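You operate a simulated robot arm through the tools that you are given. There is no shell and no other tool. Be economical: measure what you need, move in short steps, check, and stop when the job is done.

The job below is to be done with a simulated robot arm. You get a single attempt, and the scene is never put back.

Task
Gauge P5, P6 and P7, then pull up the loose nut.
Fine: to the mark with the red wrench; yellow gauge and wrench are laid on the bench; leave the other ports as they are.

Only the result counts: the job must be done as asked and must still hold three seconds after the hand-in. Knocking over, shifting, dropping, spilling or breaking anything else fails it.

Robot
A 7-joint arm with a two-finger gripper, on a carriage that runs on a rail from [-0.8, -119] to [0.8, 119] (x, y) and turns from -2.897 to 2.897 rad about z. Base frame: it is fixed where the carriage stands at the start and does not move with it; the origin is on the floor, on the carriage's upright axis, x ahead of it, y to its left, z up; the surface under the hand at the start is at about z = 78. Units: cm, rad, N and s.
Its first joint turns from -2.601 to 2.601 rad. Places, roughly: bench fifty-seven [80, 50, 80]; panel port five [70, 10, 90]; panel port four [60, -10, 90]; panel port one [60, 20, 90]; panel port seven [70, -10, 90]; panel port six [70, 0, 90]; panel port three [60, 0, 90]; panel port two [60, 10, 90]; red wrench (15x5x3 cm) [80, 20, 80]. Payload 2.45 kg.
The tool frame sits at the grasp point between the pads (the TCP): z along the fingers, y along the line on which they close. The tips reach 2.6 cm beyond it. The gripper opens to 9.6 cm. The gripper's body begins 6.9 cm behind the TCP.
Orientation is that of the tool frame in the base frame, as a unit quaternion [w, x, y, z]. With the fingers straight down and closing along the base's y, the tool's x points along the base's -x, its y along +y and its z along -z.

Tools
- The arm moves only by the tool send_rows. Its argument "motion" is a list of rows, each an object of numbers (a shift or turn left out is 0, a gripper value left out holds the last): "x", "y", "z": the shift along the tool's x, y, z in cm; "rx", "ry", "rz": the turn, a rotation vector about the tool's x, y, z in rad. In form: [{"x": .., "y": .., "z": .., "rx": .., "ry": .., "rz": ..}, ...]. A call has 1 to 20 rows; each row is the pose to reach, as a shift and turn from the pose commanded when the call began, along the tool's axes at that moment. "fingers" is the gripper command, from -1 (shut) to 1 (fully open), values between in proportion, set as the call begins (left out, the last holds). Rows are played at 5 a second. More than 5 cm and 0.15 rad between two rows, or a gripper value outside its range, and nothing of the call is played. Where a pose cannot be reached the arm comes as near as it can. A force on the tool above 40 N (or 10 N above the force at the start of the call, whichever is more), or a blocked arm, ends the call early, and 0.2 s more pass. Each finger halts on what it meets, pressing with about 23 N; the grip force reading is that of the motor and also rises with nothing between the fingers. The clock runs only during rows and for 0.2 s after the last one: add rows that repeat a pose to give the fingers time. It gives the time, the measured TCP pose, the force on the tool (base axes), the opening and the grip force at its end, in the units of the frame above (readings bear some noise), with the torque about the TCP (base axes, N m) and any sound that the robot's microphone picked up.
- Cameras (640 x 400 px; columns grow to the right, rows downward): "scene" is now at [3, 13, 155.56]; the picture's right is [-0.47, -0.88, 0.00], its down [-0.55, 0.30, -0.78] and it looks along [0.69, -0.37, -0.63] (base axes); focal length 291 px, centre (320, 200). "wrist" rides on the gripper at [8.2, 0.3, -9.8] in the tool frame; the picture's right is [-0.04, 1.00, 0.00], its down [-0.73, -0.03, -0.68] and it looks along [-0.68, -0.03, 0.73] (tool axes); focal length 256 px, centre (320, 200). There is no depth. A picture from a camera that has moved, and an enlarged one, comes with that camera's place and axes in the base frame and with its lens.
- camera(camera): a new picture of that camera. No time passes.
- raise_lower(by): slides the trunk up (or, below 0, down) by that many cm; the arm and the scene camera ride with it, the base frame stays. It gives what a move gives, with no picture.
- steer(legs): drives the robot by 1 to 6 legs, each [ahead, left, turn to the left] in cm, cm and rad, along the robot's own axes; the way and the turn of a leg run together, so that a leg with both is an arc; at most 150 cm and 3.142 rad a leg. The arm and the cameras ride along, it lands a little off, and it stops where it bumps. It keeps to its track: a leg is cut to what the track allows. It gives what a move gives.
- pan_tilt(pan, tilt): turns the head with the scene camera to pan (to the left, within 2.705 rad either way) and tilt (down, from -0.506 to 1.204), counted from straight ahead of the robot. It gives what a move gives.
- enlarge(camera, box): a new picture of the part [left, top, right, bottom] of that camera's present view, enlarged. No time passes.
- finish_job(): hands the job in; it is judged then, once.

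Work in short steps. Places have to be worked out from the pictures, the camera data and where the tool is seen: move nearer, look again, correct. Check each grasp and each placing, and mend what went wrong. You have 120 turns and 78 pictures in all, those below and enlarged ones among them. Open the gripper and draw the arm clear of the work before you hand the job in, unless the task says otherwise; then end with one line.

The tools are called after "Emit:" by a JSON object that holds its "method" and its "body". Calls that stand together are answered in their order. send_rows: Moves the arm, as the interface text tells. Its arguments: {"type":"object","properties":{"motion":{"type":"array","items":{"type":"object","properties":{"x":{"type":"number"},"y":{"type":"number"},"z":{"type":"number"},"rx":{"type":"number"},"ry":{"type":"number"},"rz":{"type":"number"}}}},"fingers":{"type":"number"}},"required":["motion"]} The other tools are called the same way: raise_lower (by) slides the trunk up or down; steer (legs) drives the base; pan_tilt (pan, tilt) turns the head that bears the scene camera; camera (camera) takes a picture; enlarge (camera, box) takes an enlarged picture of a part of a camera's view; finish_job () hands the job in.

At the start:

```text
time_s: 0.0
ee_pos: [71.76, 1.94, 108.1]
ee_rot: [0.0, 0.0, 1.0, 0.001]
wrist_force: [0.2, -0.3, 0.2]
torque: [-0.01, -0.03, 0.0]
opening: 9.58
grip_force: 0.0
trunk travel left (down, up): [-55.0, 16.0]
robot x, y, heading: [-0.44, 0.15, 0.001]
head pan, tilt: [-0.49, 0.679]
```

scene: 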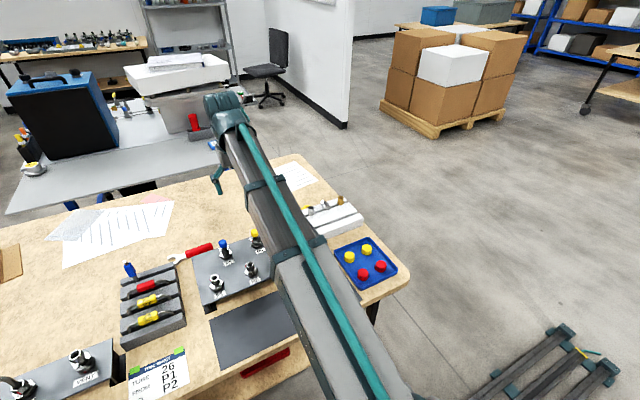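
wrist: 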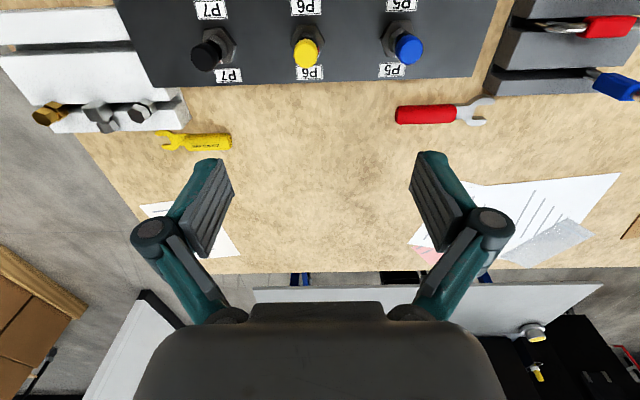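

I begin by looking closer at the panel and the work order from both cameras.

Emit:
{"method": "enlarge", "body": {"camera": "scene", "box": [100, 220, 400, 400]}}

Emit:
{"method": "enlarge", "body": {"camera": "wrist", "box": [0, 0, 640, 200]}}

```text
2.13 times, centred on (250, 310) of scene
camera zoom: at [3.0, 13.0, 155.56], right [-0.47, -0.88, 0.0], down [-0.55, 0.3, -0.78], along [0.69, -0.37, -0.63], focal length 622 px, centre (469, -35)
```

zoom: 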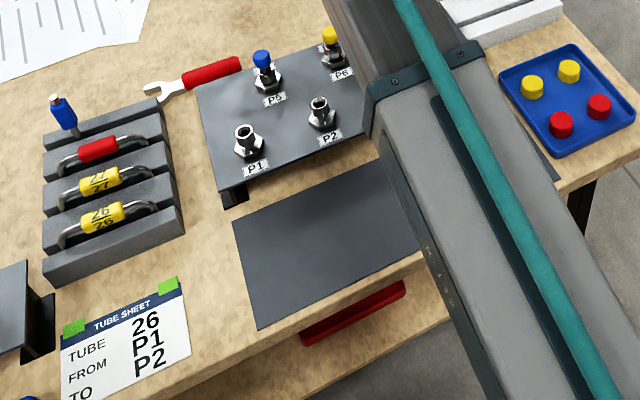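

```text
1.00 times, centred on (320, 100) of wrist (not enlarged: the box is as wide or as high as the picture)
camera zoom: at [63.61, 2.21, 117.85], right [0.04, 1.0, 0.0], down [0.73, -0.03, 0.68], along [0.68, -0.03, -0.73], focal length 256 px, centre (320, 300)
```

zoom: 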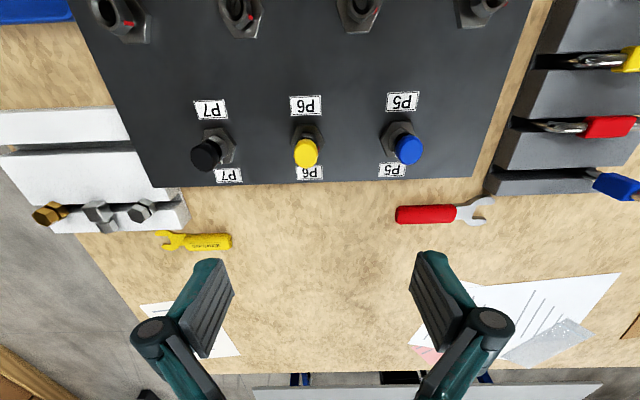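

I enlarge the capped ports and the two tools in the wrist view.

Emit:
{"method": "enlarge", "body": {"camera": "wrist", "box": [170, 0, 450, 90]}}

Emit:
{"method": "enlarge", "body": {"camera": "wrist", "box": [140, 80, 260, 160]}}

Emit:
{"method": "enlarge", "body": {"camera": "wrist", "box": [380, 80, 500, 160]}}

```text
2.29 times, centred on (310, 45) of wrist
camera zoom: at [63.61, 2.21, 117.85], right [0.04, 1.0, 0.0], down [0.73, -0.03, 0.68], along [0.68, -0.03, -0.73], focal length 585 px, centre (343, 554)
```

zoom: 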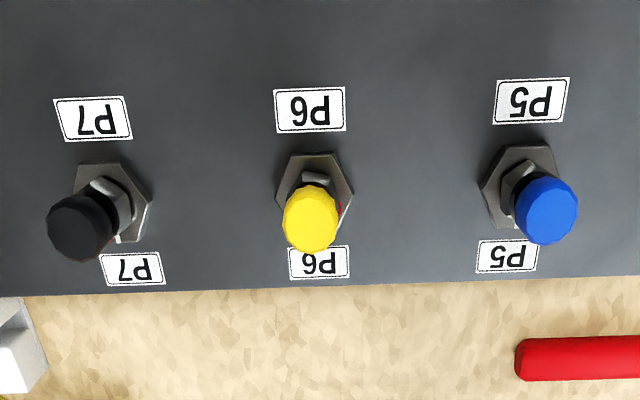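

```text
5.00 times, centred on (200, 120) of wrist
camera zoom: at [63.61, 2.21, 117.85], right [0.04, 1.0, 0.0], down [0.73, -0.03, 0.68], along [0.68, -0.03, -0.73], focal length 1280 px, centre (920, 600)
```

zoom: 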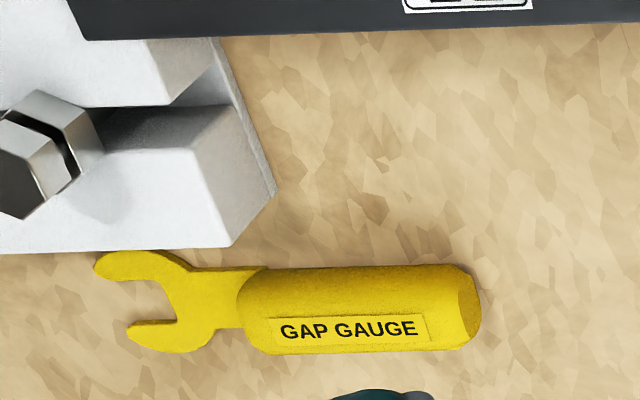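

```text
5.00 times, centred on (440, 120) of wrist
camera zoom: at [63.61, 2.21, 117.85], right [0.04, 1.0, 0.0], down [0.73, -0.03, 0.68], along [0.68, -0.03, -0.73], focal length 1280 px, centre (-280, 600)
```

zoom: 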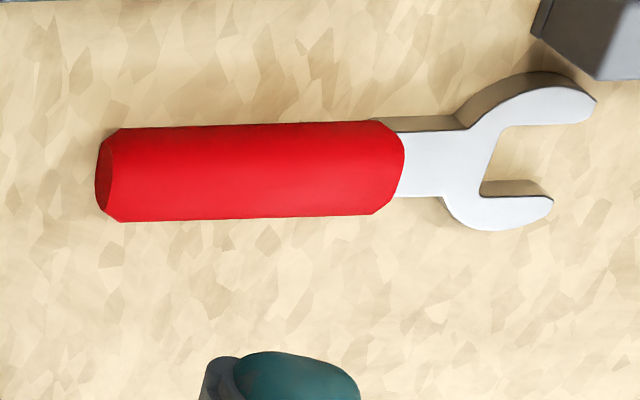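

The yellow fork is the gap gauge; the ports are seen too steeply. I move the hand back and tilt it so that the wrist camera sees P5–P7 from lower.

Emit:
{"method": "send_rows", "body": {"motion": [{"x": 2.5, "z": 1.5, "ry": -0.12}, {"x": 5, "z": 3, "ry": -0.24}, {"x": 7.5, "z": 4.5, "ry": -0.36}, {"x": 10, "z": 6, "ry": -0.5}, {"x": 10, "z": 6, "ry": -0.5}]}}

Emit:
{"method": "camera", "body": {"camera": "wrist"}}

```text
time_s: 1.2
ee_pos: [61.82, 1.81, 102.36]
ee_rot: [0.248, 0.0, 0.969, 0.0]
wrist_force: [0.0, -0.3, -0.1]
torque: [-0.01, -0.05, 0.03]
opening: 9.59
grip_force: 0.1
trunk travel left (down, up): [-55.0, 16.0]
robot x, y, heading: [-0.01, 0.04, 0.005]
head pan, tilt: [-0.49, 0.679]
```

```text
70 pictures are left
camera wrist: at [50.02, 2.11, 106.92], right [0.04, 1.0, 0.02], down [0.32, -0.03, 0.95], along [0.95, -0.03, -0.32], focal length 256 px, centre (320, 200)
```

wrist: 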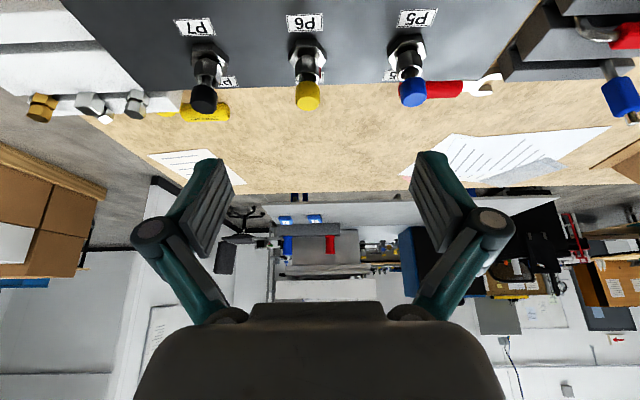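

Emit:
{"method": "enlarge", "body": {"camera": "wrist", "box": [180, 20, 240, 120]}}

Emit:
{"method": "enlarge", "body": {"camera": "wrist", "box": [275, 20, 335, 120]}}

Emit:
{"method": "enlarge", "body": {"camera": "wrist", "box": [380, 20, 440, 120]}}

```text
4.00 times, centred on (210, 70) of wrist
camera zoom: at [50.02, 2.11, 106.92], right [0.04, 1.0, 0.02], down [0.32, -0.03, 0.95], along [0.95, -0.03, -0.32], focal length 1024 px, centre (760, 720)
```

zoom: 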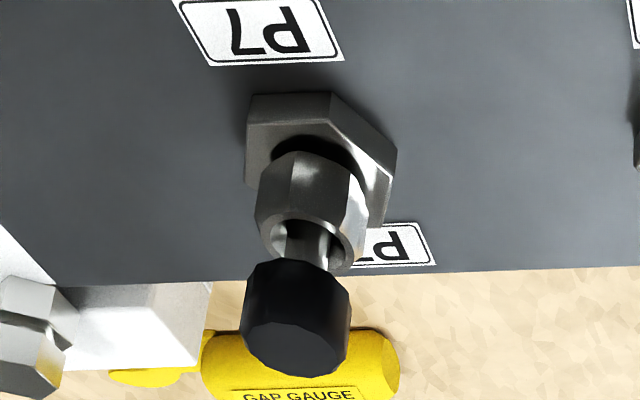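

```text
4.00 times, centred on (305, 70) of wrist
camera zoom: at [50.02, 2.11, 106.92], right [0.04, 1.0, 0.02], down [0.32, -0.03, 0.95], along [0.95, -0.03, -0.32], focal length 1024 px, centre (380, 720)
```

zoom: 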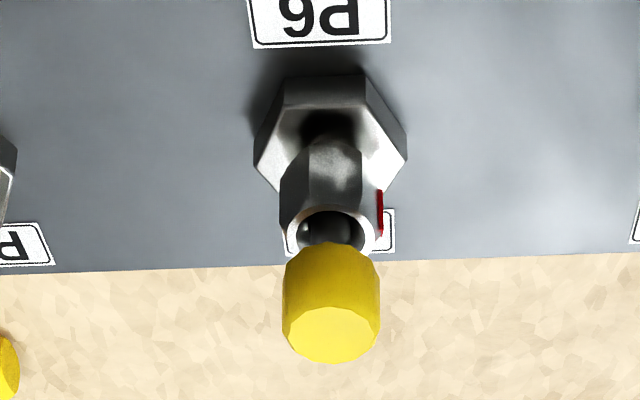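

```text
4.00 times, centred on (410, 70) of wrist
camera zoom: at [50.02, 2.11, 106.92], right [0.04, 1.0, 0.02], down [0.32, -0.03, 0.95], along [0.95, -0.03, -0.32], focal length 1024 px, centre (-40, 720)
```

zoom: 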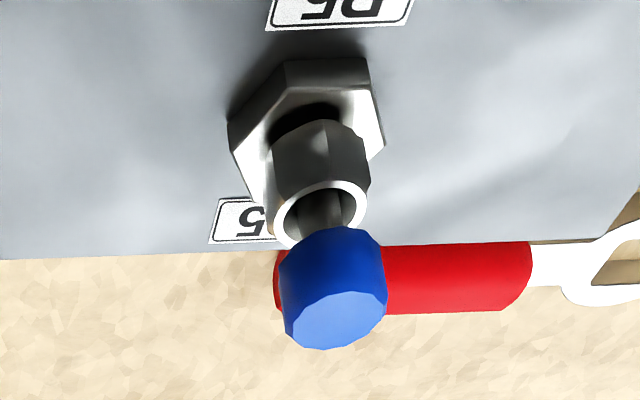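

P5–P7 each have a body hex, a smaller nut with a red mark, and a capped stub; the loose one can't be told by eye yet. I straighten the tool and turn it 90° (testing joint range) ahead of picking up the gauge at about (85, -18).

Emit:
{"method": "send_rows", "body": {"motion": [{"ry": 0.13}, {"ry": 0.26}, {"ry": 0.39}, {"ry": 0.5}, {"ry": 0.5}]}}

Emit:
{"method": "send_rows", "body": {"motion": [{"x": -3, "y": -2, "rz": 0.14}, {"x": -6, "y": -4, "rz": 0.28}, {"x": -9, "y": -6, "rz": 0.42}, {"x": -11, "y": -8, "rz": 0.56}, {"x": -13, "y": -10, "rz": 0.7}, {"x": -15, "y": -12, "rz": 0.84}, {"x": -17, "y": -14, "rz": 0.98}, {"x": -19, "y": -16, "rz": 1.12}, {"x": -21, "y": -18, "rz": 1.26}, {"x": -23, "y": -19.8, "rz": 1.4}, {"x": -23.3, "y": -19.8, "rz": 1.5}, {"x": -23.3, "y": -19.8, "rz": 1.571}, {"x": -23.3, "y": -19.8, "rz": 1.571}]}}

Emit:
{"method": "camera", "body": {"camera": "wrist"}}

```text
time_s: 2.4
ee_pos: [61.79, 1.85, 102.09]
ee_rot: [-0.001, 0.0, 1.0, 0.0]
wrist_force: [0.3, -0.1, -0.1]
torque: [-0.01, 0.01, 0.01]
opening: 9.62
grip_force: 0.0
trunk travel left (down, up): [-55.0, 16.0]
robot x, y, heading: [-0.28, 0.35, -0.003]
head pan, tilt: [-0.49, 0.679]
```

```text
time_s: 5.2
ee_pos: [85.09, -17.97, 101.92]
ee_rot: [0.0, 0.708, 0.707, 0.0]
wrist_force: [-0.9, 1.5, -0.5]
torque: [-0.01, -0.02, 0.01]
opening: 9.59
grip_force: 0.1
trunk travel left (down, up): [-55.0, 16.0]
robot x, y, heading: [-0.13, 0.23, 0.001]
head pan, tilt: [-0.49, 0.679]
```

```text
66 pictures are left
camera wrist: at [85.39, -9.71, 111.77], right [1.0, -0.04, 0.0], down [-0.03, -0.73, 0.68], along [-0.03, -0.68, -0.73], focal length 256 px, centre (320, 200)
```

wrist: 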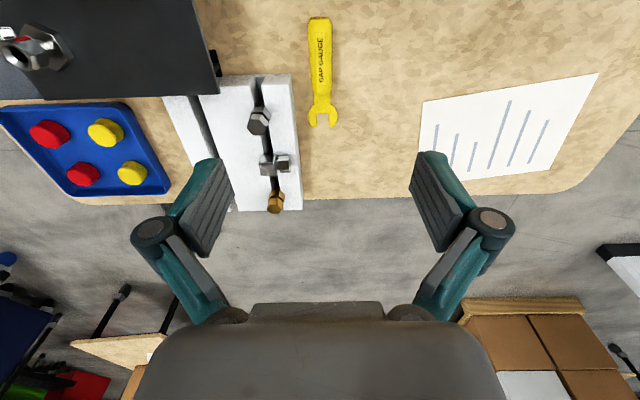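

Gauge handle measured at x≈85.0, y −13.9…−21.5, fork throat y≈−23.9. I descend on its rear-middle at y=−17 with the fingers part-open.

Emit:
{"method": "send_rows", "body": {"motion": [{"x": 1, "z": 5}, {"x": 1, "z": 9.5}, {"x": 1, "z": 14}, {"x": 1, "z": 17}, {"x": 1, "z": 19}, {"x": 1, "z": 20.2}, {"x": 1, "z": 20.7}, {"x": 1, "z": 20.7}], "fingers": 0.2}}

Emit:
{"method": "camera", "body": {"camera": "wrist"}}

```text
refused: row 1 steps farther than a row can; nothing moved
```

```text
65 pictures are left
camera wrist: at [85.39, -9.71, 111.77], right [1.0, -0.04, 0.0], down [-0.03, -0.73, 0.68], along [-0.03, -0.68, -0.73], focal length 256 px, centre (320, 200)
```

wrist: 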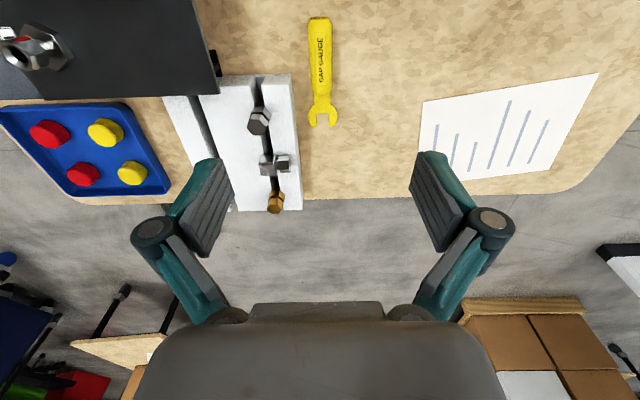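

The first step was slightly over 5 cm; I resend with smaller steps.

Emit:
{"method": "send_rows", "body": {"motion": [{"x": 1, "z": 4}, {"x": 1, "z": 8.5}, {"x": 1, "z": 13}, {"x": 1, "z": 17}, {"x": 1, "z": 19}, {"x": 1, "z": 20.2}, {"x": 1, "z": 20.7}, {"x": 1, "z": 20.7}], "fingers": 0.2}}

Emit:
{"method": "camera", "body": {"camera": "wrist"}}

```text
time_s: 7.0
ee_pos: [85.2, -17.03, 81.33]
ee_rot: [0.0, 0.707, 0.707, 0.001]
wrist_force: [0.3, -0.1, -0.3]
torque: [-0.04, 0.01, -0.02]
opening: 5.75
grip_force: 0.1
trunk travel left (down, up): [-55.0, 16.0]
robot x, y, heading: [-0.02, -0.21, 0.002]
head pan, tilt: [-0.49, 0.679]
```

```text
64 pictures are left
camera wrist: at [85.5, -8.78, 91.1], right [1.0, -0.04, 0.0], down [-0.03, -0.73, 0.68], along [-0.03, -0.68, -0.73], focal length 256 px, centre (320, 200)
```

wrist: 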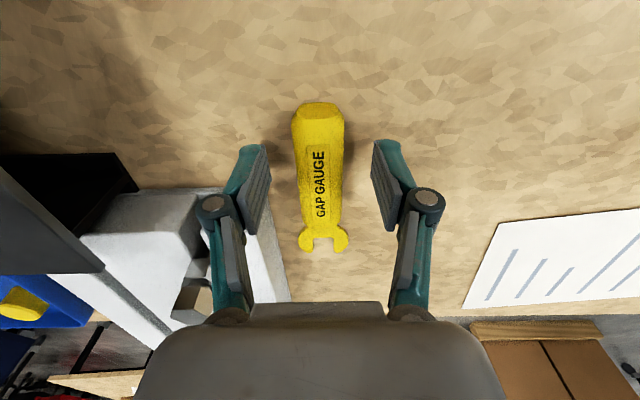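

The handle is centred between the pads, so I close.

Emit:
{"method": "send_rows", "body": {"motion": [{}, {}, {}, {}, {}], "fingers": -1}}

Emit:
{"method": "send_rows", "body": {"motion": [{"z": -3}, {"z": -7}, {"z": -11}, {"z": -15}, {"z": -18}, {"z": -18}]}}

Emit:
{"method": "camera", "body": {"camera": "wrist"}}

```text
time_s: 8.2
ee_pos: [85.11, -17.04, 81.49]
ee_rot: [0.001, 0.707, 0.707, 0.0]
wrist_force: [0.2, -0.5, -0.1]
torque: [0.01, 0.03, -0.02]
opening: 2.48
grip_force: 22.6
trunk travel left (down, up): [-55.0, 16.0]
robot x, y, heading: [0.01, 0.23, 0.001]
head pan, tilt: [-0.49, 0.679]
```

```text
time_s: 9.6
ee_pos: [84.95, -17.11, 99.51]
ee_rot: [0.0, 0.708, 0.707, 0.0]
wrist_force: [0.5, -0.5, -0.1]
torque: [-0.03, 0.0, 0.0]
opening: 2.54
grip_force: 22.9
trunk travel left (down, up): [-55.0, 16.0]
robot x, y, heading: [-0.22, 0.11, -0.001]
head pan, tilt: [-0.49, 0.679]
```

```text
63 pictures are left
camera wrist: at [85.34, -8.81, 109.23], right [1.0, -0.04, 0.0], down [-0.03, -0.73, 0.68], along [-0.03, -0.68, -0.73], focal length 256 px, centre (320, 200)
```

wrist: 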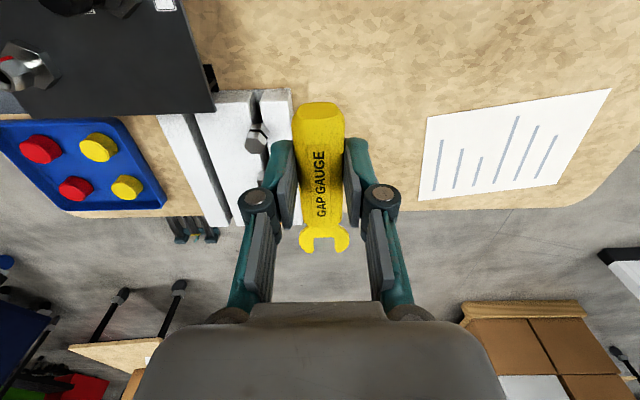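

Gauge is held (2.5 cm handle). I turn another 90° so that the fork points to −x with the camera on the far side, and go in front of P7.

Emit:
{"method": "send_rows", "body": {"motion": [{"x": 0.6, "rz": 0.14}, {"x": 1.2, "rz": 0.28}, {"x": 1.8, "rz": 0.42}, {"x": 2.4, "rz": 0.56}, {"x": 3, "rz": 0.7}, {"x": 3.6, "rz": 0.84}, {"x": 4.2, "rz": 0.98}, {"x": 4.8, "rz": 1.12}, {"x": 5.4, "rz": 1.26}, {"x": 6, "rz": 1.4}, {"x": 7, "rz": 1.5}, {"x": 7, "rz": 1.571}, {"x": 7, "rz": 1.571}]}}

Emit:
{"method": "camera", "body": {"camera": "wrist"}}

```text
time_s: 12.4
ee_pos: [85.02, -10.13, 99.3]
ee_rot: [0.0, 1.0, 0.003, 0.0]
wrist_force: [0.5, 0.7, -0.2]
torque: [-0.01, -0.04, 0.03]
opening: 2.51
grip_force: 22.8
trunk travel left (down, up): [-55.0, 16.0]
robot x, y, heading: [0.07, -0.05, 0.0]
head pan, tilt: [-0.49, 0.679]
```

```text
62 pictures are left
camera wrist: at [93.22, -10.3, 109.09], right [-0.03, -1.0, 0.0], down [-0.73, 0.03, 0.68], along [-0.68, 0.02, -0.73], focal length 256 px, centre (320, 200)
```

wrist: 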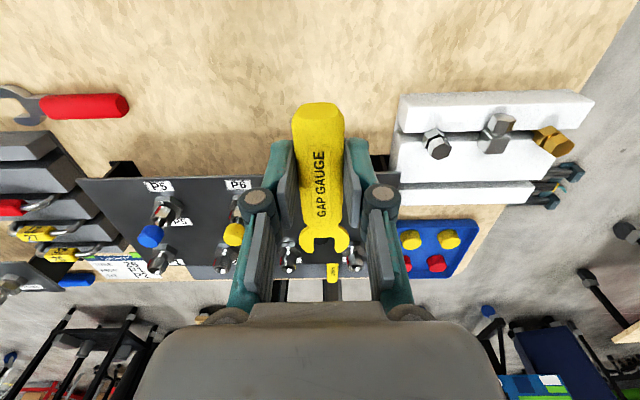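

Gauge pose works well. Before inserting, I shift to y≈−20 and tilt so that the wrist camera gets a lower side view of the three gaps and marks from the far side.

Emit:
{"method": "send_rows", "body": {"motion": [{"x": -1.5, "y": 2, "ry": -0.1}, {"x": -3, "y": 4, "ry": -0.2}, {"x": -4.5, "y": 6, "z": 0.5, "ry": -0.32}, {"x": -6, "y": 8, "z": 1, "ry": -0.44}, {"x": -7, "y": 10, "z": 2, "ry": -0.56}, {"x": -7, "y": 10, "z": 2, "ry": -0.56}]}}

Emit:
{"method": "camera", "body": {"camera": "wrist"}}

```text
time_s: 13.8
ee_pos: [80.32, -17.54, 93.86]
ee_rot: [0.007, 0.986, 0.002, -0.166]
wrist_force: [-0.1, -0.4, -0.9]
torque: [0.0, 0.03, -0.01]
opening: 2.52
grip_force: 22.7
out of reach, approached as far as the arm can: row 3, 4, 5, 6
trunk travel left (down, up): [-55.0, 16.0]
robot x, y, heading: [-0.09, -0.02, -0.001]
head pan, tilt: [-0.49, 0.679]
```

```text
61 pictures are left
camera wrist: at [91.28, -17.83, 100.36], right [-0.03, -1.0, 0.03], down [-0.47, 0.04, 0.88], along [-0.88, 0.02, -0.47], focal length 256 px, centre (320, 200)
```

wrist: 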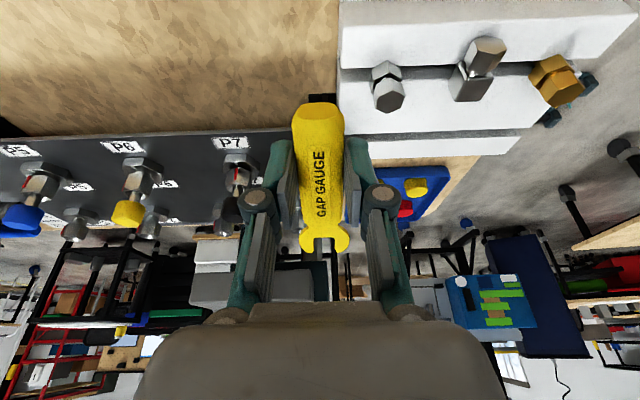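

Good low view; I enlarge each port.

Emit:
{"method": "enlarge", "body": {"camera": "wrist", "box": [215, 135, 275, 240]}}

Emit:
{"method": "enlarge", "body": {"camera": "wrist", "box": [100, 135, 170, 240]}}

Emit:
{"method": "enlarge", "body": {"camera": "wrist", "box": [0, 135, 80, 245]}}

```text
3.81 times, centred on (245, 188) of wrist
camera zoom: at [91.28, -17.83, 100.36], right [-0.03, -1.0, 0.03], down [-0.47, 0.04, 0.88], along [-0.88, 0.02, -0.47], focal length 975 px, centre (606, 248)
```

zoom: 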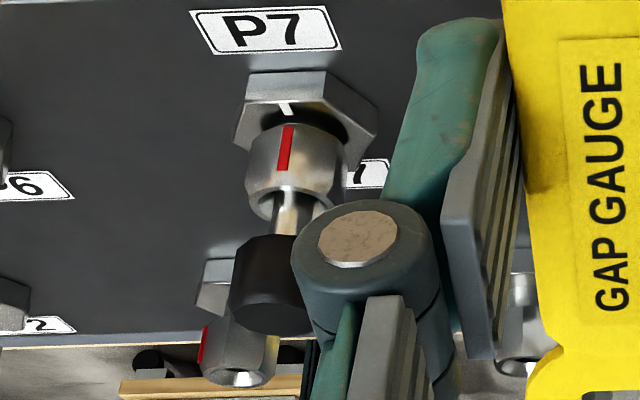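

```text
3.81 times, centred on (135, 188) of wrist
camera zoom: at [91.28, -17.83, 100.36], right [-0.03, -1.0, 0.03], down [-0.47, 0.04, 0.88], along [-0.88, 0.02, -0.47], focal length 975 px, centre (1025, 248)
```

zoom: 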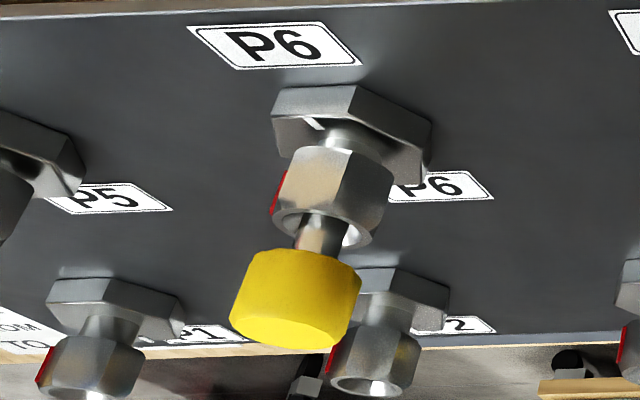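

```text
3.64 times, centred on (40, 190) of wrist
camera zoom: at [91.28, -17.83, 100.36], right [-0.03, -1.0, 0.03], down [-0.47, 0.04, 0.88], along [-0.88, 0.02, -0.47], focal length 931 px, centre (1338, 236)
```

zoom: 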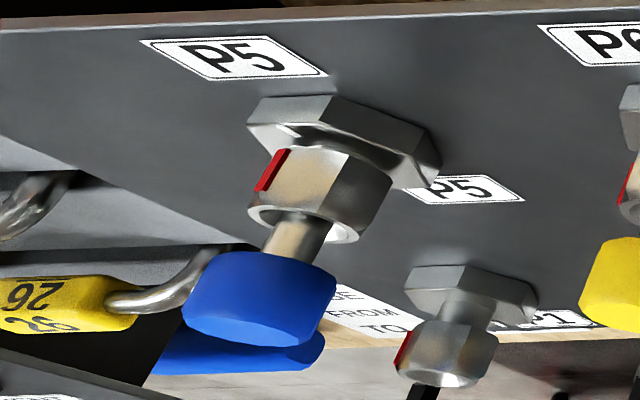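

Clear picture: P5 and P7 have the red mark lined up with the white body mark and a small gap; P6 has a bigger gap and its red mark is ~60–70° back. P6 looks loose, but I gauge all three. First I level the hand again.

Emit:
{"method": "send_rows", "body": {"motion": [{"ry": 0.11, "z": -1}, {"ry": 0.22, "z": -2}, {"ry": 0.333, "z": -3}, {"ry": 0.333, "z": -3}]}}

```text
time_s: 14.8
ee_pos: [81.32, -17.48, 96.92]
ee_rot: [0.006, 1.0, 0.002, 0.0]
wrist_force: [-0.7, -0.1, 0.0]
torque: [-0.02, -0.05, 0.0]
opening: 2.52
grip_force: 23.2
trunk travel left (down, up): [-55.0, 16.0]
robot x, y, heading: [-0.3, -0.04, 0.001]
head pan, tilt: [-0.49, 0.679]
```

Level again. I move in front of P6 at x=83, lowering the fork to about the gap height while still clear of the fitting.

Emit:
{"method": "send_rows", "body": {"motion": [{"x": 0.5, "y": -4.5, "rx": 0.012, "rz": 0.004}, {"x": 1, "y": -9, "rx": 0.012, "rz": 0.004}, {"x": 1.7, "y": -13.5, "rx": 0.012, "rz": 0.004}, {"x": 1.7, "y": -18.1, "rx": 0.012, "rz": 0.004}, {"x": 1.7, "y": -18.1, "z": 4.5, "rx": 0.012, "rz": 0.004}, {"x": 1.7, "y": -18.1, "z": 8.5, "rx": 0.012, "rz": 0.004}, {"x": 1.7, "y": -18.1, "z": 8.5, "rx": 0.012, "rz": 0.004}]}}

Emit:
{"method": "camera", "body": {"camera": "wrist"}}

Emit:
{"method": "camera", "body": {"camera": "scene"}}

```text
time_s: 16.4
ee_pos: [82.56, -4.63, 87.92]
ee_rot: [-0.007, 0.999, 0.034, 0.001]
wrist_force: [0.8, -0.9, -0.3]
torque: [-0.04, 0.08, 0.0]
opening: 2.54
grip_force: 23.2
out of reach, approached as far as the arm can: row 2, 3, 4, 5, 6, 7
trunk travel left (down, up): [-55.0, 16.0]
robot x, y, heading: [-0.24, -0.09, 0.003]
head pan, tilt: [-0.49, 0.679]
```

```text
57 pictures are left
camera wrist: at [90.78, -4.53, 97.68], right [0.03, -1.0, -0.01], down [-0.73, -0.03, 0.68], along [-0.68, -0.01, -0.74], focal length 256 px, centre (320, 200)
```

wrist: 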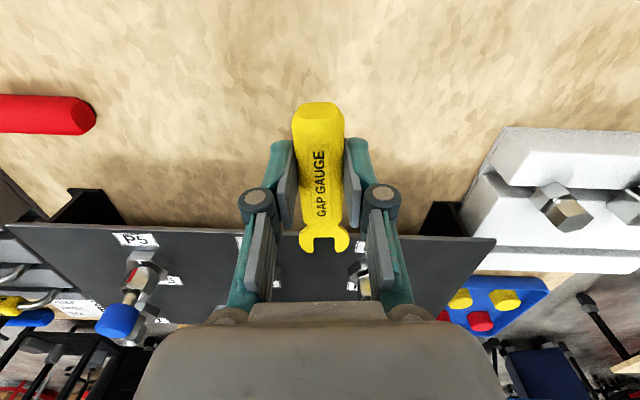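

```text
56 pictures are left
camera scene: at [3.0, 13.01, 155.56], right [-0.47, -0.88, 0.0], down [-0.55, 0.3, -0.78], along [0.69, -0.37, -0.63], focal length 291 px, centre (320, 200)
```

scene: 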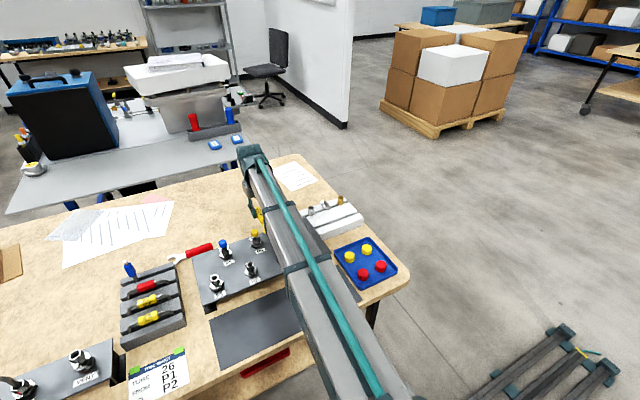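

Turning limit reached at this azimuth; shifting the carriage to +y will relieve it. I raise the hand and then drive 30 cm left.

Emit:
{"method": "send_rows", "body": {"motion": [{"z": -4}, {"z": -8}, {"z": -12}, {"z": -14}, {"z": -14}]}}

Emit:
{"method": "steer", "body": {"legs": [[0, 30, 0]]}}

```text
time_s: 17.6
ee_pos: [82.73, -4.87, 101.82]
ee_rot: [-0.007, 0.999, 0.034, 0.001]
wrist_force: [0.3, 0.0, -0.4]
torque: [0.03, 0.02, 0.0]
opening: 2.53
grip_force: 22.7
trunk travel left (down, up): [-55.0, 16.0]
robot x, y, heading: [-0.36, -0.24, 0.002]
head pan, tilt: [-0.49, 0.679]
```

```text
time_s: 19.6
ee_pos: [82.97, 25.04, 101.76]
ee_rot: [-0.007, 0.999, 0.033, 0.001]
wrist_force: [-0.6, 0.2, -1.5]
torque: [-0.02, 0.02, 0.03]
opening: 2.53
grip_force: 23.2
trunk travel left (down, up): [-55.0, 16.0]
robot x, y, heading: [0.0, 29.77, 0.004]
head pan, tilt: [-0.49, 0.679]
```

I correct the small yaw error while moving back in front of P6.

Emit:
{"method": "send_rows", "body": {"motion": [{"x": -0.3, "y": 4.5, "rx": -0.014, "rz": 0.067}, {"x": -0.6, "y": 9, "rx": -0.014, "rz": 0.067}, {"x": -0.9, "y": 13.5, "rx": -0.014, "rz": 0.067}, {"x": -1.2, "y": 18, "rx": -0.014, "rz": 0.067}, {"x": -1.5, "y": 22.5, "rx": -0.014, "rz": 0.067}, {"x": -1.6, "y": 24.35, "z": 3, "rx": -0.014, "rz": 0.067}, {"x": -1.6, "y": 24.35, "z": 7.5, "rx": -0.014, "rz": 0.067}, {"x": -1.6, "y": 24.35, "z": 12, "rx": -0.014, "rz": 0.067}, {"x": -1.6, "y": 24.35, "z": 13.5, "rx": -0.014, "rz": 0.067}, {"x": -1.6, "y": 24.35, "z": 13.5, "rx": -0.014, "rz": 0.067}]}}

Emit:
{"method": "camera", "body": {"camera": "wrist"}}

Emit:
{"method": "camera", "body": {"camera": "scene"}}

```text
time_s: 21.8
ee_pos: [83.03, 0.74, 87.9]
ee_rot: [0.0, 1.0, 0.0, 0.001]
wrist_force: [-1.0, -0.2, 2.5]
torque: [0.02, 0.31, 0.02]
opening: 2.52
grip_force: 23.4
trunk travel left (down, up): [-55.0, 16.0]
robot x, y, heading: [0.41, 30.16, -0.003]
head pan, tilt: [-0.49, 0.679]
```

```text
55 pictures are left
camera wrist: at [91.23, 0.42, 97.65], right [-0.04, -1.0, 0.0], down [-0.74, 0.03, 0.68], along [-0.68, 0.03, -0.74], focal length 256 px, centre (320, 200)
```

wrist: 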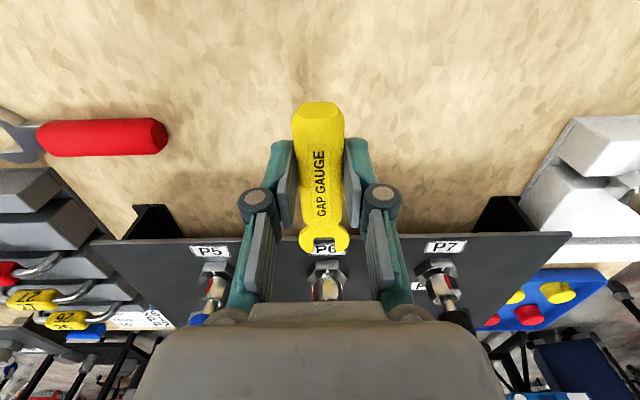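

```text
54 pictures are left
camera scene: at [3.18, 42.83, 155.56], right [-0.47, -0.88, 0.0], down [-0.55, 0.3, -0.78], along [0.69, -0.37, -0.63], focal length 291 px, centre (320, 200)
```

scene: 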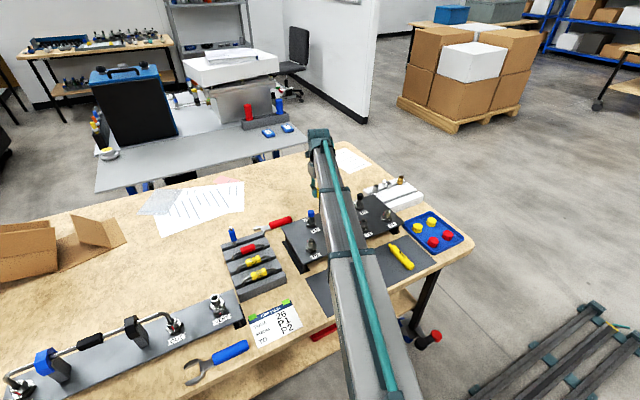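

There's a small upward force (2.5 N, +0.31 N·m) that could be the fork touching; I look closely.

Emit:
{"method": "enlarge", "body": {"camera": "wrist", "box": [270, 210, 380, 310]}}

Emit:
{"method": "enlarge", "body": {"camera": "scene", "box": [270, 170, 400, 270]}}

```text
4.00 times, centred on (325, 260) of wrist
camera zoom: at [91.23, 0.42, 97.65], right [-0.04, -1.0, 0.0], down [-0.74, 0.03, 0.68], along [-0.68, 0.03, -0.74], focal length 1024 px, centre (300, -40)
```

zoom: 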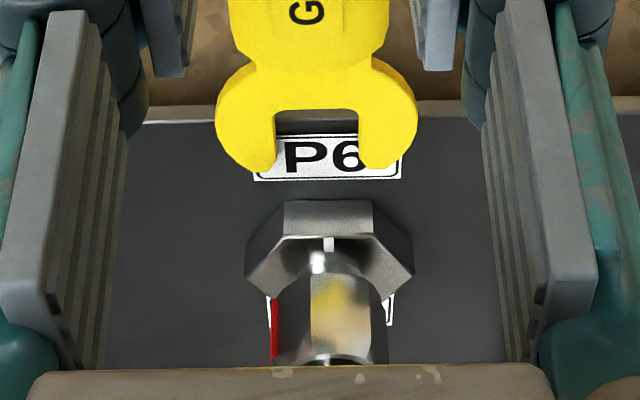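

```text
4.00 times, centred on (335, 220) of scene
camera zoom: at [3.18, 42.83, 155.56], right [-0.47, -0.88, 0.0], down [-0.55, 0.3, -0.78], along [0.69, -0.37, -0.63], focal length 1166 px, centre (260, 120)
```

zoom: 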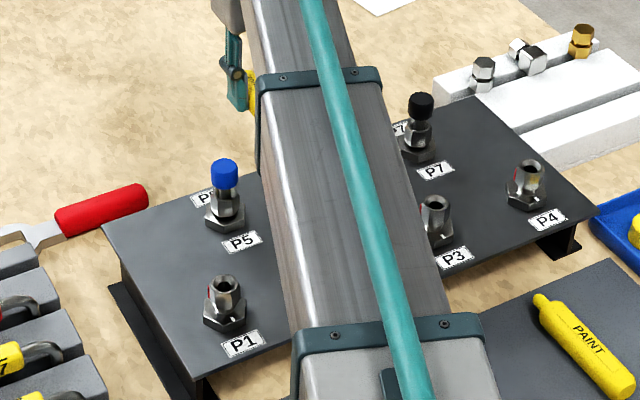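

The view is excellent: gap at P6 about z 85.2–85.8, fork ~0.3 cm too far to +y. I check the force again at rest and advance a little with that y correction, kept slightly high.

Emit:
{"method": "send_rows", "body": {"motion": [{"x": 0, "y": 0.15}, {"x": -1, "y": 0.3}, {"x": -2, "y": 0.3}, {"x": -2.5, "y": 0.3}, {"x": -2.5, "y": 0.3}]}}

Emit:
{"method": "enlarge", "body": {"camera": "wrist", "box": [270, 210, 380, 310]}}

```text
time_s: 23.0
ee_pos: [81.06, 0.55, 87.95]
ee_rot: [0.001, 1.0, 0.003, 0.005]
wrist_force: [37.4, 2.3, 5.0]
torque: [0.11, -0.94, -0.15]
opening: 2.56
grip_force: 23.1
trunk travel left (down, up): [-55.0, 16.0]
robot x, y, heading: [0.14, 29.83, -0.0]
head pan, tilt: [-0.49, 0.679]
```

```text
4.00 times, centred on (325, 260) of wrist
camera zoom: at [89.19, 0.26, 97.69], right [-0.04, -1.0, 0.0], down [-0.74, 0.03, 0.67], along [-0.67, 0.02, -0.74], focal length 1024 px, centre (300, -40)
```

zoom: 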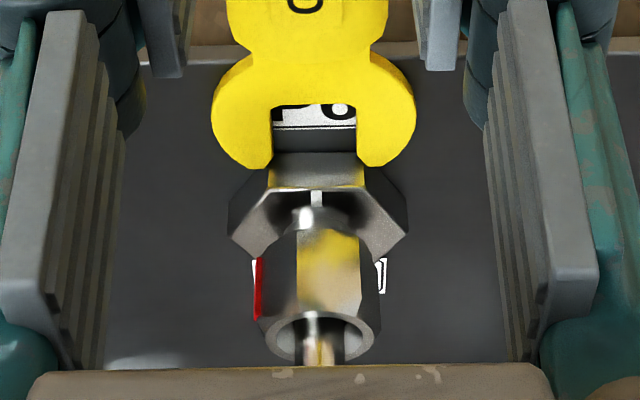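

The fork hit the front of the body hex: it is lower than I assumed (~3.2 cm below the TCP). I back off and raise 1 cm.

Emit:
{"method": "send_rows", "body": {"motion": [{"x": 1}, {"x": 1.5}, {"x": 1.5, "z": -1}, {"x": 1.5, "z": -1}]}}

Emit:
{"method": "enlarge", "body": {"camera": "wrist", "box": [270, 210, 380, 310]}}

```text
time_s: 24.0
ee_pos: [82.04, 0.35, 89.06]
ee_rot: [0.0, 1.0, 0.002, 0.0]
wrist_force: [0.6, 0.2, -1.2]
torque: [-0.02, -0.05, 0.01]
opening: 2.53
grip_force: 22.5
trunk travel left (down, up): [-55.0, 16.0]
robot x, y, heading: [0.72, 30.0, 0.001]
head pan, tilt: [-0.49, 0.679]
```

```text
4.00 times, centred on (325, 260) of wrist
camera zoom: at [90.24, 0.06, 98.68], right [-0.04, -1.0, 0.0], down [-0.73, 0.03, 0.68], along [-0.68, 0.03, -0.73], focal length 1024 px, centre (300, -40)
```

zoom: 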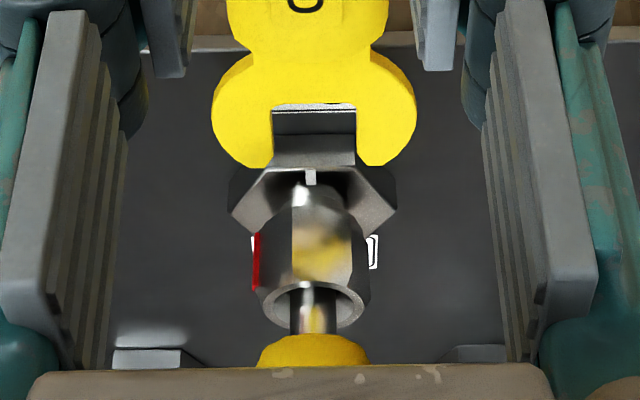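

Fork is now laterally aligned; by the contact, fork top is ≈3.35 below TCP, thus ≈85.7, within the 85.2–85.8 gap. I advance slowly.

Emit:
{"method": "send_rows", "body": {"motion": [{"x": -0.6}, {"x": -1.2}, {"x": -1.6}, {"x": -2.0}, {"x": -2.4}, {"x": -2.4}]}}

Emit:
{"method": "enlarge", "body": {"camera": "wrist", "box": [270, 210, 380, 310]}}

```text
time_s: 25.4
ee_pos: [79.57, 0.42, 88.9]
ee_rot: [0.0, 1.0, 0.001, -0.001]
wrist_force: [-0.6, -0.9, -5.3]
torque: [-0.07, -0.41, -0.01]
opening: 2.51
grip_force: 23.1
trunk travel left (down, up): [-55.0, 16.0]
robot x, y, heading: [0.4, 29.67, -0.004]
head pan, tilt: [-0.49, 0.679]
```

```text
4.00 times, centred on (325, 260) of wrist
camera zoom: at [87.78, 0.16, 98.64], right [-0.04, -1.0, 0.0], down [-0.73, 0.03, 0.68], along [-0.68, 0.03, -0.73], focal length 1024 px, centre (300, -40)
```

zoom: 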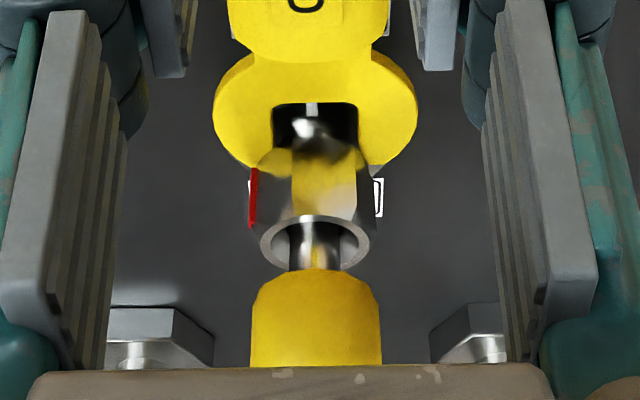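

The fork tips have passed beneath the nut, i.e. the gauge enters at P6; −5 N in z says it's touching the nut's underside, so I lower 0.15 and go on in.

Emit:
{"method": "send_rows", "body": {"motion": [{"z": 0.15}, {"z": 0.15, "x": -0.4}, {"z": 0.15, "x": -0.8}, {"z": 0.15, "x": -1.1}, {"z": 0.15, "x": -1.1}]}}

Emit:
{"method": "enlarge", "body": {"camera": "wrist", "box": [270, 210, 380, 310]}}

```text
time_s: 26.6
ee_pos: [78.57, 0.51, 88.84]
ee_rot: [0.0, 1.0, 0.001, 0.0]
wrist_force: [0.4, 0.3, 0.8]
torque: [-0.02, 0.08, 0.0]
opening: 2.51
grip_force: 23.3
trunk travel left (down, up): [-55.0, 16.0]
robot x, y, heading: [0.07, 30.07, 0.002]
head pan, tilt: [-0.49, 0.679]
```

```text
4.00 times, centred on (325, 260) of wrist
camera zoom: at [86.75, 0.15, 98.57], right [-0.04, -1.0, 0.0], down [-0.73, 0.03, 0.68], along [-0.68, 0.03, -0.74], focal length 1024 px, centre (300, -40)
```

zoom: 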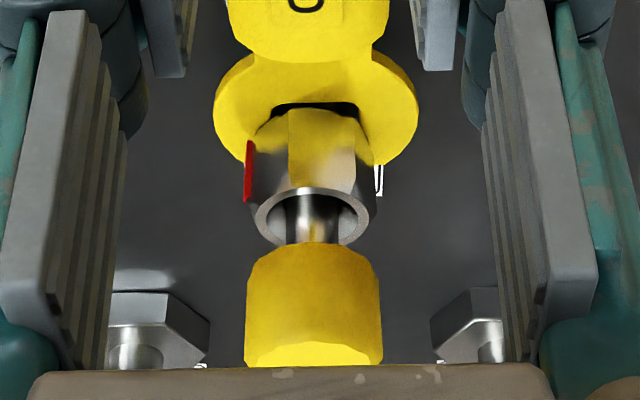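

The gauge slips fully in at P6: it's the loose one. I withdraw and try P5 the same way, gently.

Emit:
{"method": "send_rows", "body": {"motion": [{"x": 1.5}, {"x": 3}, {"x": 4.5}, {"x": 4.5, "y": -4.5}, {"x": 4.5, "y": -9}, {"x": 4.5, "y": -10}, {"x": 4.5, "y": -10}]}}

Emit:
{"method": "enlarge", "body": {"camera": "wrist", "box": [270, 210, 380, 310]}}

```text
time_s: 28.2
ee_pos: [83.11, 10.6, 88.82]
ee_rot: [0.001, 1.0, 0.001, 0.001]
wrist_force: [-0.3, -0.3, 0.2]
torque: [0.04, 0.0, -0.01]
opening: 2.51
grip_force: 23.3
trunk travel left (down, up): [-55.0, 16.0]
robot x, y, heading: [0.15, 29.46, -0.003]
head pan, tilt: [-0.49, 0.679]
```

```text
4.00 times, centred on (325, 260) of wrist
camera zoom: at [91.31, 10.34, 98.52], right [-0.04, -1.0, 0.0], down [-0.73, 0.03, 0.68], along [-0.68, 0.03, -0.74], focal length 1024 px, centre (300, -40)
```

zoom: 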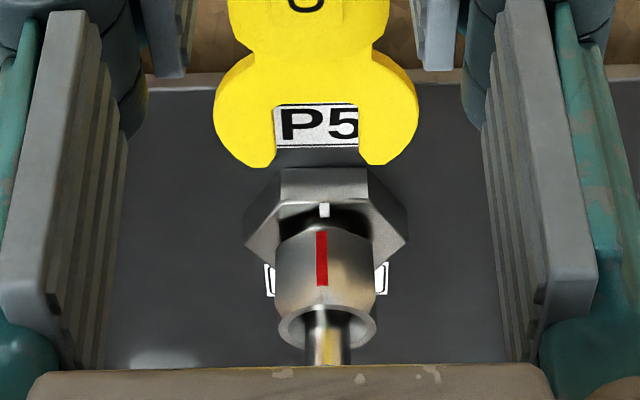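

P5's mark is aligned. I correct y by 0.2 and advance gently to test the gauge.

Emit:
{"method": "send_rows", "body": {"motion": [{"x": -1, "y": 0.2}, {"x": -1.8, "y": 0.2}, {"x": -2.2, "y": 0.2}, {"x": -2.5, "y": 0.2}, {"x": -2.8, "y": 0.2}, {"x": -3.1, "y": 0.2}, {"x": -3.4, "y": 0.2}]}}

Emit:
{"method": "enlarge", "body": {"camera": "wrist", "box": [270, 210, 380, 310]}}

```text
time_s: 29.8
ee_pos: [79.97, 10.21, 88.6]
ee_rot: [0.001, 1.0, 0.001, 0.005]
wrist_force: [38.0, 6.4, 3.1]
torque: [0.19, -0.89, -0.65]
opening: 2.54
grip_force: 22.7
trunk travel left (down, up): [-55.0, 16.0]
robot x, y, heading: [0.14, 30.03, 0.0]
head pan, tilt: [-0.49, 0.679]
```

```text
4.00 times, centred on (325, 260) of wrist
camera zoom: at [88.14, 10.03, 98.46], right [-0.04, -1.0, 0.0], down [-0.74, 0.03, 0.67], along [-0.67, 0.02, -0.74], focal length 1024 px, centre (300, -40)
```

zoom: 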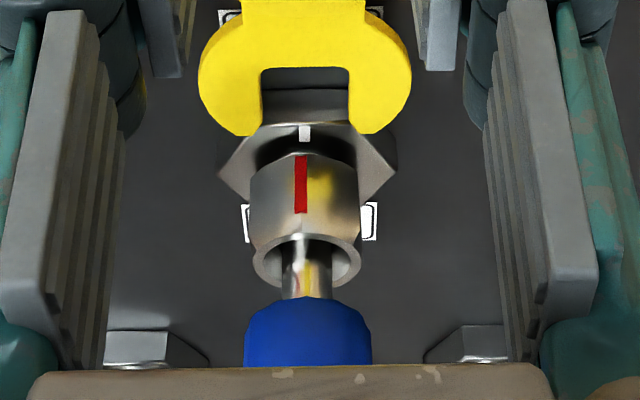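

The fork was blocked, but it seems to have met the body edge (it also slid ~1 cm back in the grip). I back off, raise 0.3 and retry lightly.

Emit:
{"method": "send_rows", "body": {"motion": [{"x": 0.8}, {"x": 1.2}, {"x": 1.2, "z": -0.35}, {"x": 1.2, "z": -0.35}]}}

Emit:
{"method": "enlarge", "body": {"camera": "wrist", "box": [270, 210, 380, 310]}}

```text
time_s: 30.8
ee_pos: [80.76, 10.24, 89.3]
ee_rot: [-0.001, 1.0, 0.001, 0.0]
wrist_force: [-0.5, -0.1, -1.2]
torque: [-0.03, -0.01, 0.02]
opening: 2.52
grip_force: 23.0
trunk travel left (down, up): [-55.0, 16.0]
robot x, y, heading: [0.03, 29.66, 0.002]
head pan, tilt: [-0.49, 0.679]
```

```text
4.00 times, centred on (325, 260) of wrist
camera zoom: at [88.96, 9.93, 98.93], right [-0.04, -1.0, 0.0], down [-0.73, 0.03, 0.68], along [-0.68, 0.03, -0.73], focal length 1024 px, centre (300, -40)
```

zoom: 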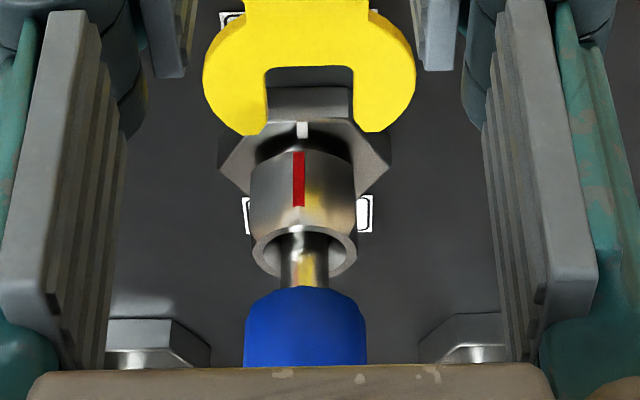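

Emit:
{"method": "send_rows", "body": {"motion": [{"z": 0.2}, {"x": -0.5, "z": 0.2}, {"x": -0.9, "z": 0.2}, {"x": -1.2, "z": 0.2}, {"x": -1.5, "z": 0.2}, {"x": -1.8, "z": 0.2}]}}

Emit:
{"method": "enlarge", "body": {"camera": "wrist", "box": [270, 210, 380, 310]}}

```text
time_s: 32.2
ee_pos: [79.19, 10.23, 89.1]
ee_rot: [0.0, 1.0, 0.001, 0.003]
wrist_force: [12.8, 3.1, 0.4]
torque: [0.08, -0.26, -0.41]
opening: 2.52
grip_force: 22.9
trunk travel left (down, up): [-55.0, 16.0]
robot x, y, heading: [-0.01, 29.98, -0.001]
head pan, tilt: [-0.49, 0.679]
```

```text
4.00 times, centred on (325, 260) of wrist
camera zoom: at [87.38, 9.96, 98.77], right [-0.04, -1.0, 0.0], down [-0.74, 0.03, 0.68], along [-0.68, 0.03, -0.74], focal length 1024 px, centre (300, -40)
```

zoom: 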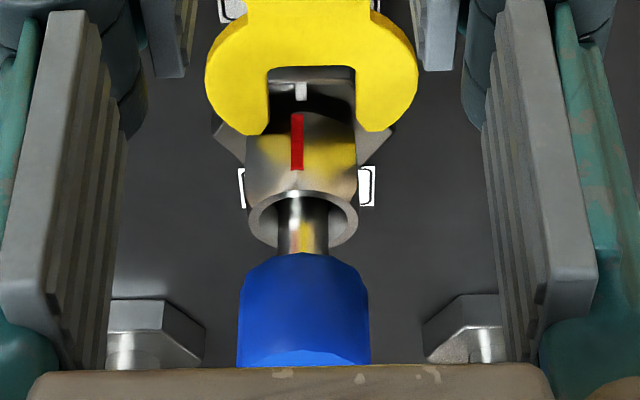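

Now the fork stands above the body and presses on P5's nut without entering: P5 is tight. I withdraw and go to P7.

Emit:
{"method": "send_rows", "body": {"motion": [{"x": 1.5}, {"x": 3}, {"x": 3.5, "y": 4.5}, {"x": 3.5, "y": 9}, {"x": 3.5, "y": 13.5}, {"x": 3.5, "y": 18}, {"x": 3.5, "y": 20}, {"x": 3.5, "y": 20}]}}

Emit:
{"method": "enlarge", "body": {"camera": "wrist", "box": [270, 210, 380, 310]}}

```text
time_s: 34.0
ee_pos: [82.6, -9.91, 89.03]
ee_rot: [-0.001, 1.0, 0.001, 0.001]
wrist_force: [-0.4, 0.2, -1.1]
torque: [-0.01, 0.03, 0.02]
opening: 2.51
grip_force: 23.0
trunk travel left (down, up): [-55.0, 16.0]
robot x, y, heading: [0.73, 29.66, -0.0]
head pan, tilt: [-0.49, 0.679]
```

```text
4.00 times, centred on (325, 260) of wrist
camera zoom: at [90.79, -10.21, 98.72], right [-0.04, -1.0, 0.0], down [-0.73, 0.03, 0.68], along [-0.68, 0.03, -0.74], focal length 1024 px, centre (300, -40)
```

zoom: 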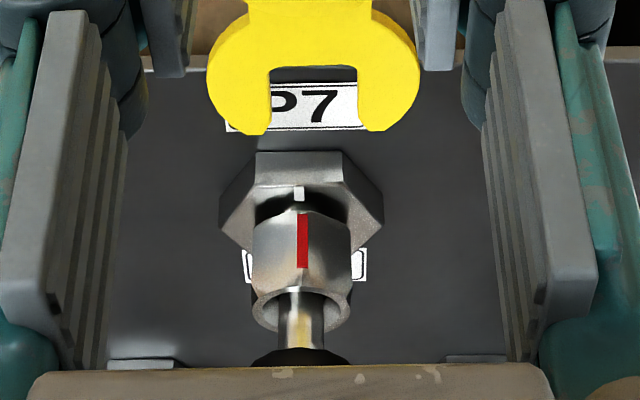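

Emit:
{"method": "send_rows", "body": {"motion": [{"x": -1, "y": -0.1}, {"x": -1.8, "y": -0.1}, {"x": -2.4, "y": -0.1}, {"x": -2.8, "y": -0.1}, {"x": -3.1, "y": -0.1}, {"x": -3.4, "y": -0.1}, {"x": -3.6, "y": -0.1}]}}

Emit:
{"method": "enlarge", "body": {"camera": "wrist", "box": [270, 210, 380, 310]}}

```text
time_s: 35.6
ee_pos: [79.08, -9.63, 88.91]
ee_rot: [0.001, 1.0, 0.001, 0.002]
wrist_force: [4.2, 0.6, 0.3]
torque: [0.03, -0.07, -0.13]
opening: 2.51
grip_force: 22.9
trunk travel left (down, up): [-55.0, 16.0]
robot x, y, heading: [0.38, 29.93, 0.001]
head pan, tilt: [-0.49, 0.679]
```

```text
4.00 times, centred on (325, 260) of wrist
camera zoom: at [87.28, -9.9, 98.77], right [-0.04, -1.0, 0.0], down [-0.74, 0.03, 0.68], along [-0.68, 0.03, -0.74], focal length 1024 px, centre (300, -40)
```

zoom: 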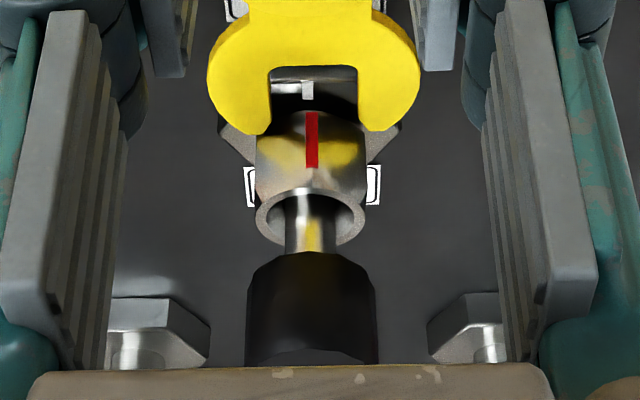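

Light contact on P7's nut; I push 0.4 cm further to confirm it does not enter.

Emit:
{"method": "send_rows", "body": {"motion": [{"x": -0.2}, {"x": -0.4}, {"x": -0.4}]}}

```text
time_s: 36.4
ee_pos: [79.06, -9.57, 88.88]
ee_rot: [0.0, 1.0, 0.002, 0.003]
wrist_force: [28.0, 3.3, 4.5]
torque: [0.14, -0.36, -0.6]
opening: 2.56
grip_force: 23.5
trunk travel left (down, up): [-55.0, 16.0]
robot x, y, heading: [0.33, 29.43, 0.005]
head pan, tilt: [-0.49, 0.679]
```

P7 resists at 28 N: tight. P6 is the loose one. I withdraw, raise, turn the gauge back along y and take it over a free bench spot at (86, −5).

Emit:
{"method": "send_rows", "body": {"motion": [{"x": 2}, {"x": 5}, {"x": 7, "z": -3}, {"x": 7, "z": -7.5}, {"x": 7, "z": -10}, {"x": 7, "z": -10, "y": -1, "rz": -0.14}, {"x": 7, "z": -10, "y": -2, "rz": -0.28}, {"x": 7, "z": -10, "y": -3, "rz": -0.42}, {"x": 7, "z": -10, "y": -4, "rz": -0.56}, {"x": 7, "z": -10, "y": -4.6, "rz": -0.7}, {"x": 7, "z": -10, "y": -4.6, "rz": -0.84}, {"x": 7, "z": -10, "y": -4.6, "rz": -0.98}, {"x": 7, "z": -10, "y": -4.6, "rz": -1.12}, {"x": 7, "z": -10, "y": -4.6, "rz": -1.26}, {"x": 7, "z": -10, "y": -4.6, "rz": -1.4}, {"x": 7, "z": -10, "y": -4.6, "rz": -1.5}, {"x": 7, "z": -10, "y": -4.6, "rz": -1.571}, {"x": 7, "z": -10, "y": -4.6, "rz": -1.571}]}}

Emit:
{"method": "camera", "body": {"camera": "wrist"}}

```text
time_s: 40.2
ee_pos: [85.45, -5.19, 99.05]
ee_rot: [0.001, 0.706, 0.709, 0.0]
wrist_force: [0.4, -0.2, -1.0]
torque: [-0.01, -0.03, 0.02]
opening: 2.49
grip_force: 23.0
trunk travel left (down, up): [-55.0, 16.0]
robot x, y, heading: [0.2, 29.67, 0.001]
head pan, tilt: [-0.49, 0.679]
```

```text
41 pictures are left
camera wrist: at [85.85, 3.09, 108.75], right [1.0, -0.04, 0.0], down [-0.03, -0.73, 0.68], along [-0.02, -0.68, -0.73], focal length 256 px, centre (320, 200)
```

wrist: 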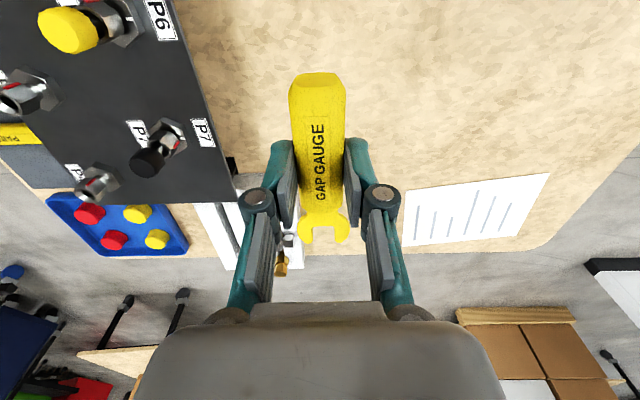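

The spot beneath is clear; I lower to the height of the original pick (81.5) and release.

Emit:
{"method": "send_rows", "body": {"motion": [{"y": 0.5, "z": 4.5}, {"y": 0.8, "z": 9}, {"y": 0.8, "z": 13}, {"y": 0.8, "z": 16}, {"y": 0.8, "z": 17}, {"y": 0.8, "z": 17.5}, {"y": 0.8, "z": 17.5}]}}

```text
time_s: 41.8
ee_pos: [86.49, -5.08, 81.36]
ee_rot: [0.001, 0.707, 0.707, 0.001]
wrist_force: [-0.1, -0.1, -0.6]
torque: [0.0, -0.01, -0.02]
opening: 2.52
grip_force: 23.0
trunk travel left (down, up): [-55.0, 16.0]
robot x, y, heading: [0.5, 29.66, 0.0]
head pan, tilt: [-0.49, 0.679]
```

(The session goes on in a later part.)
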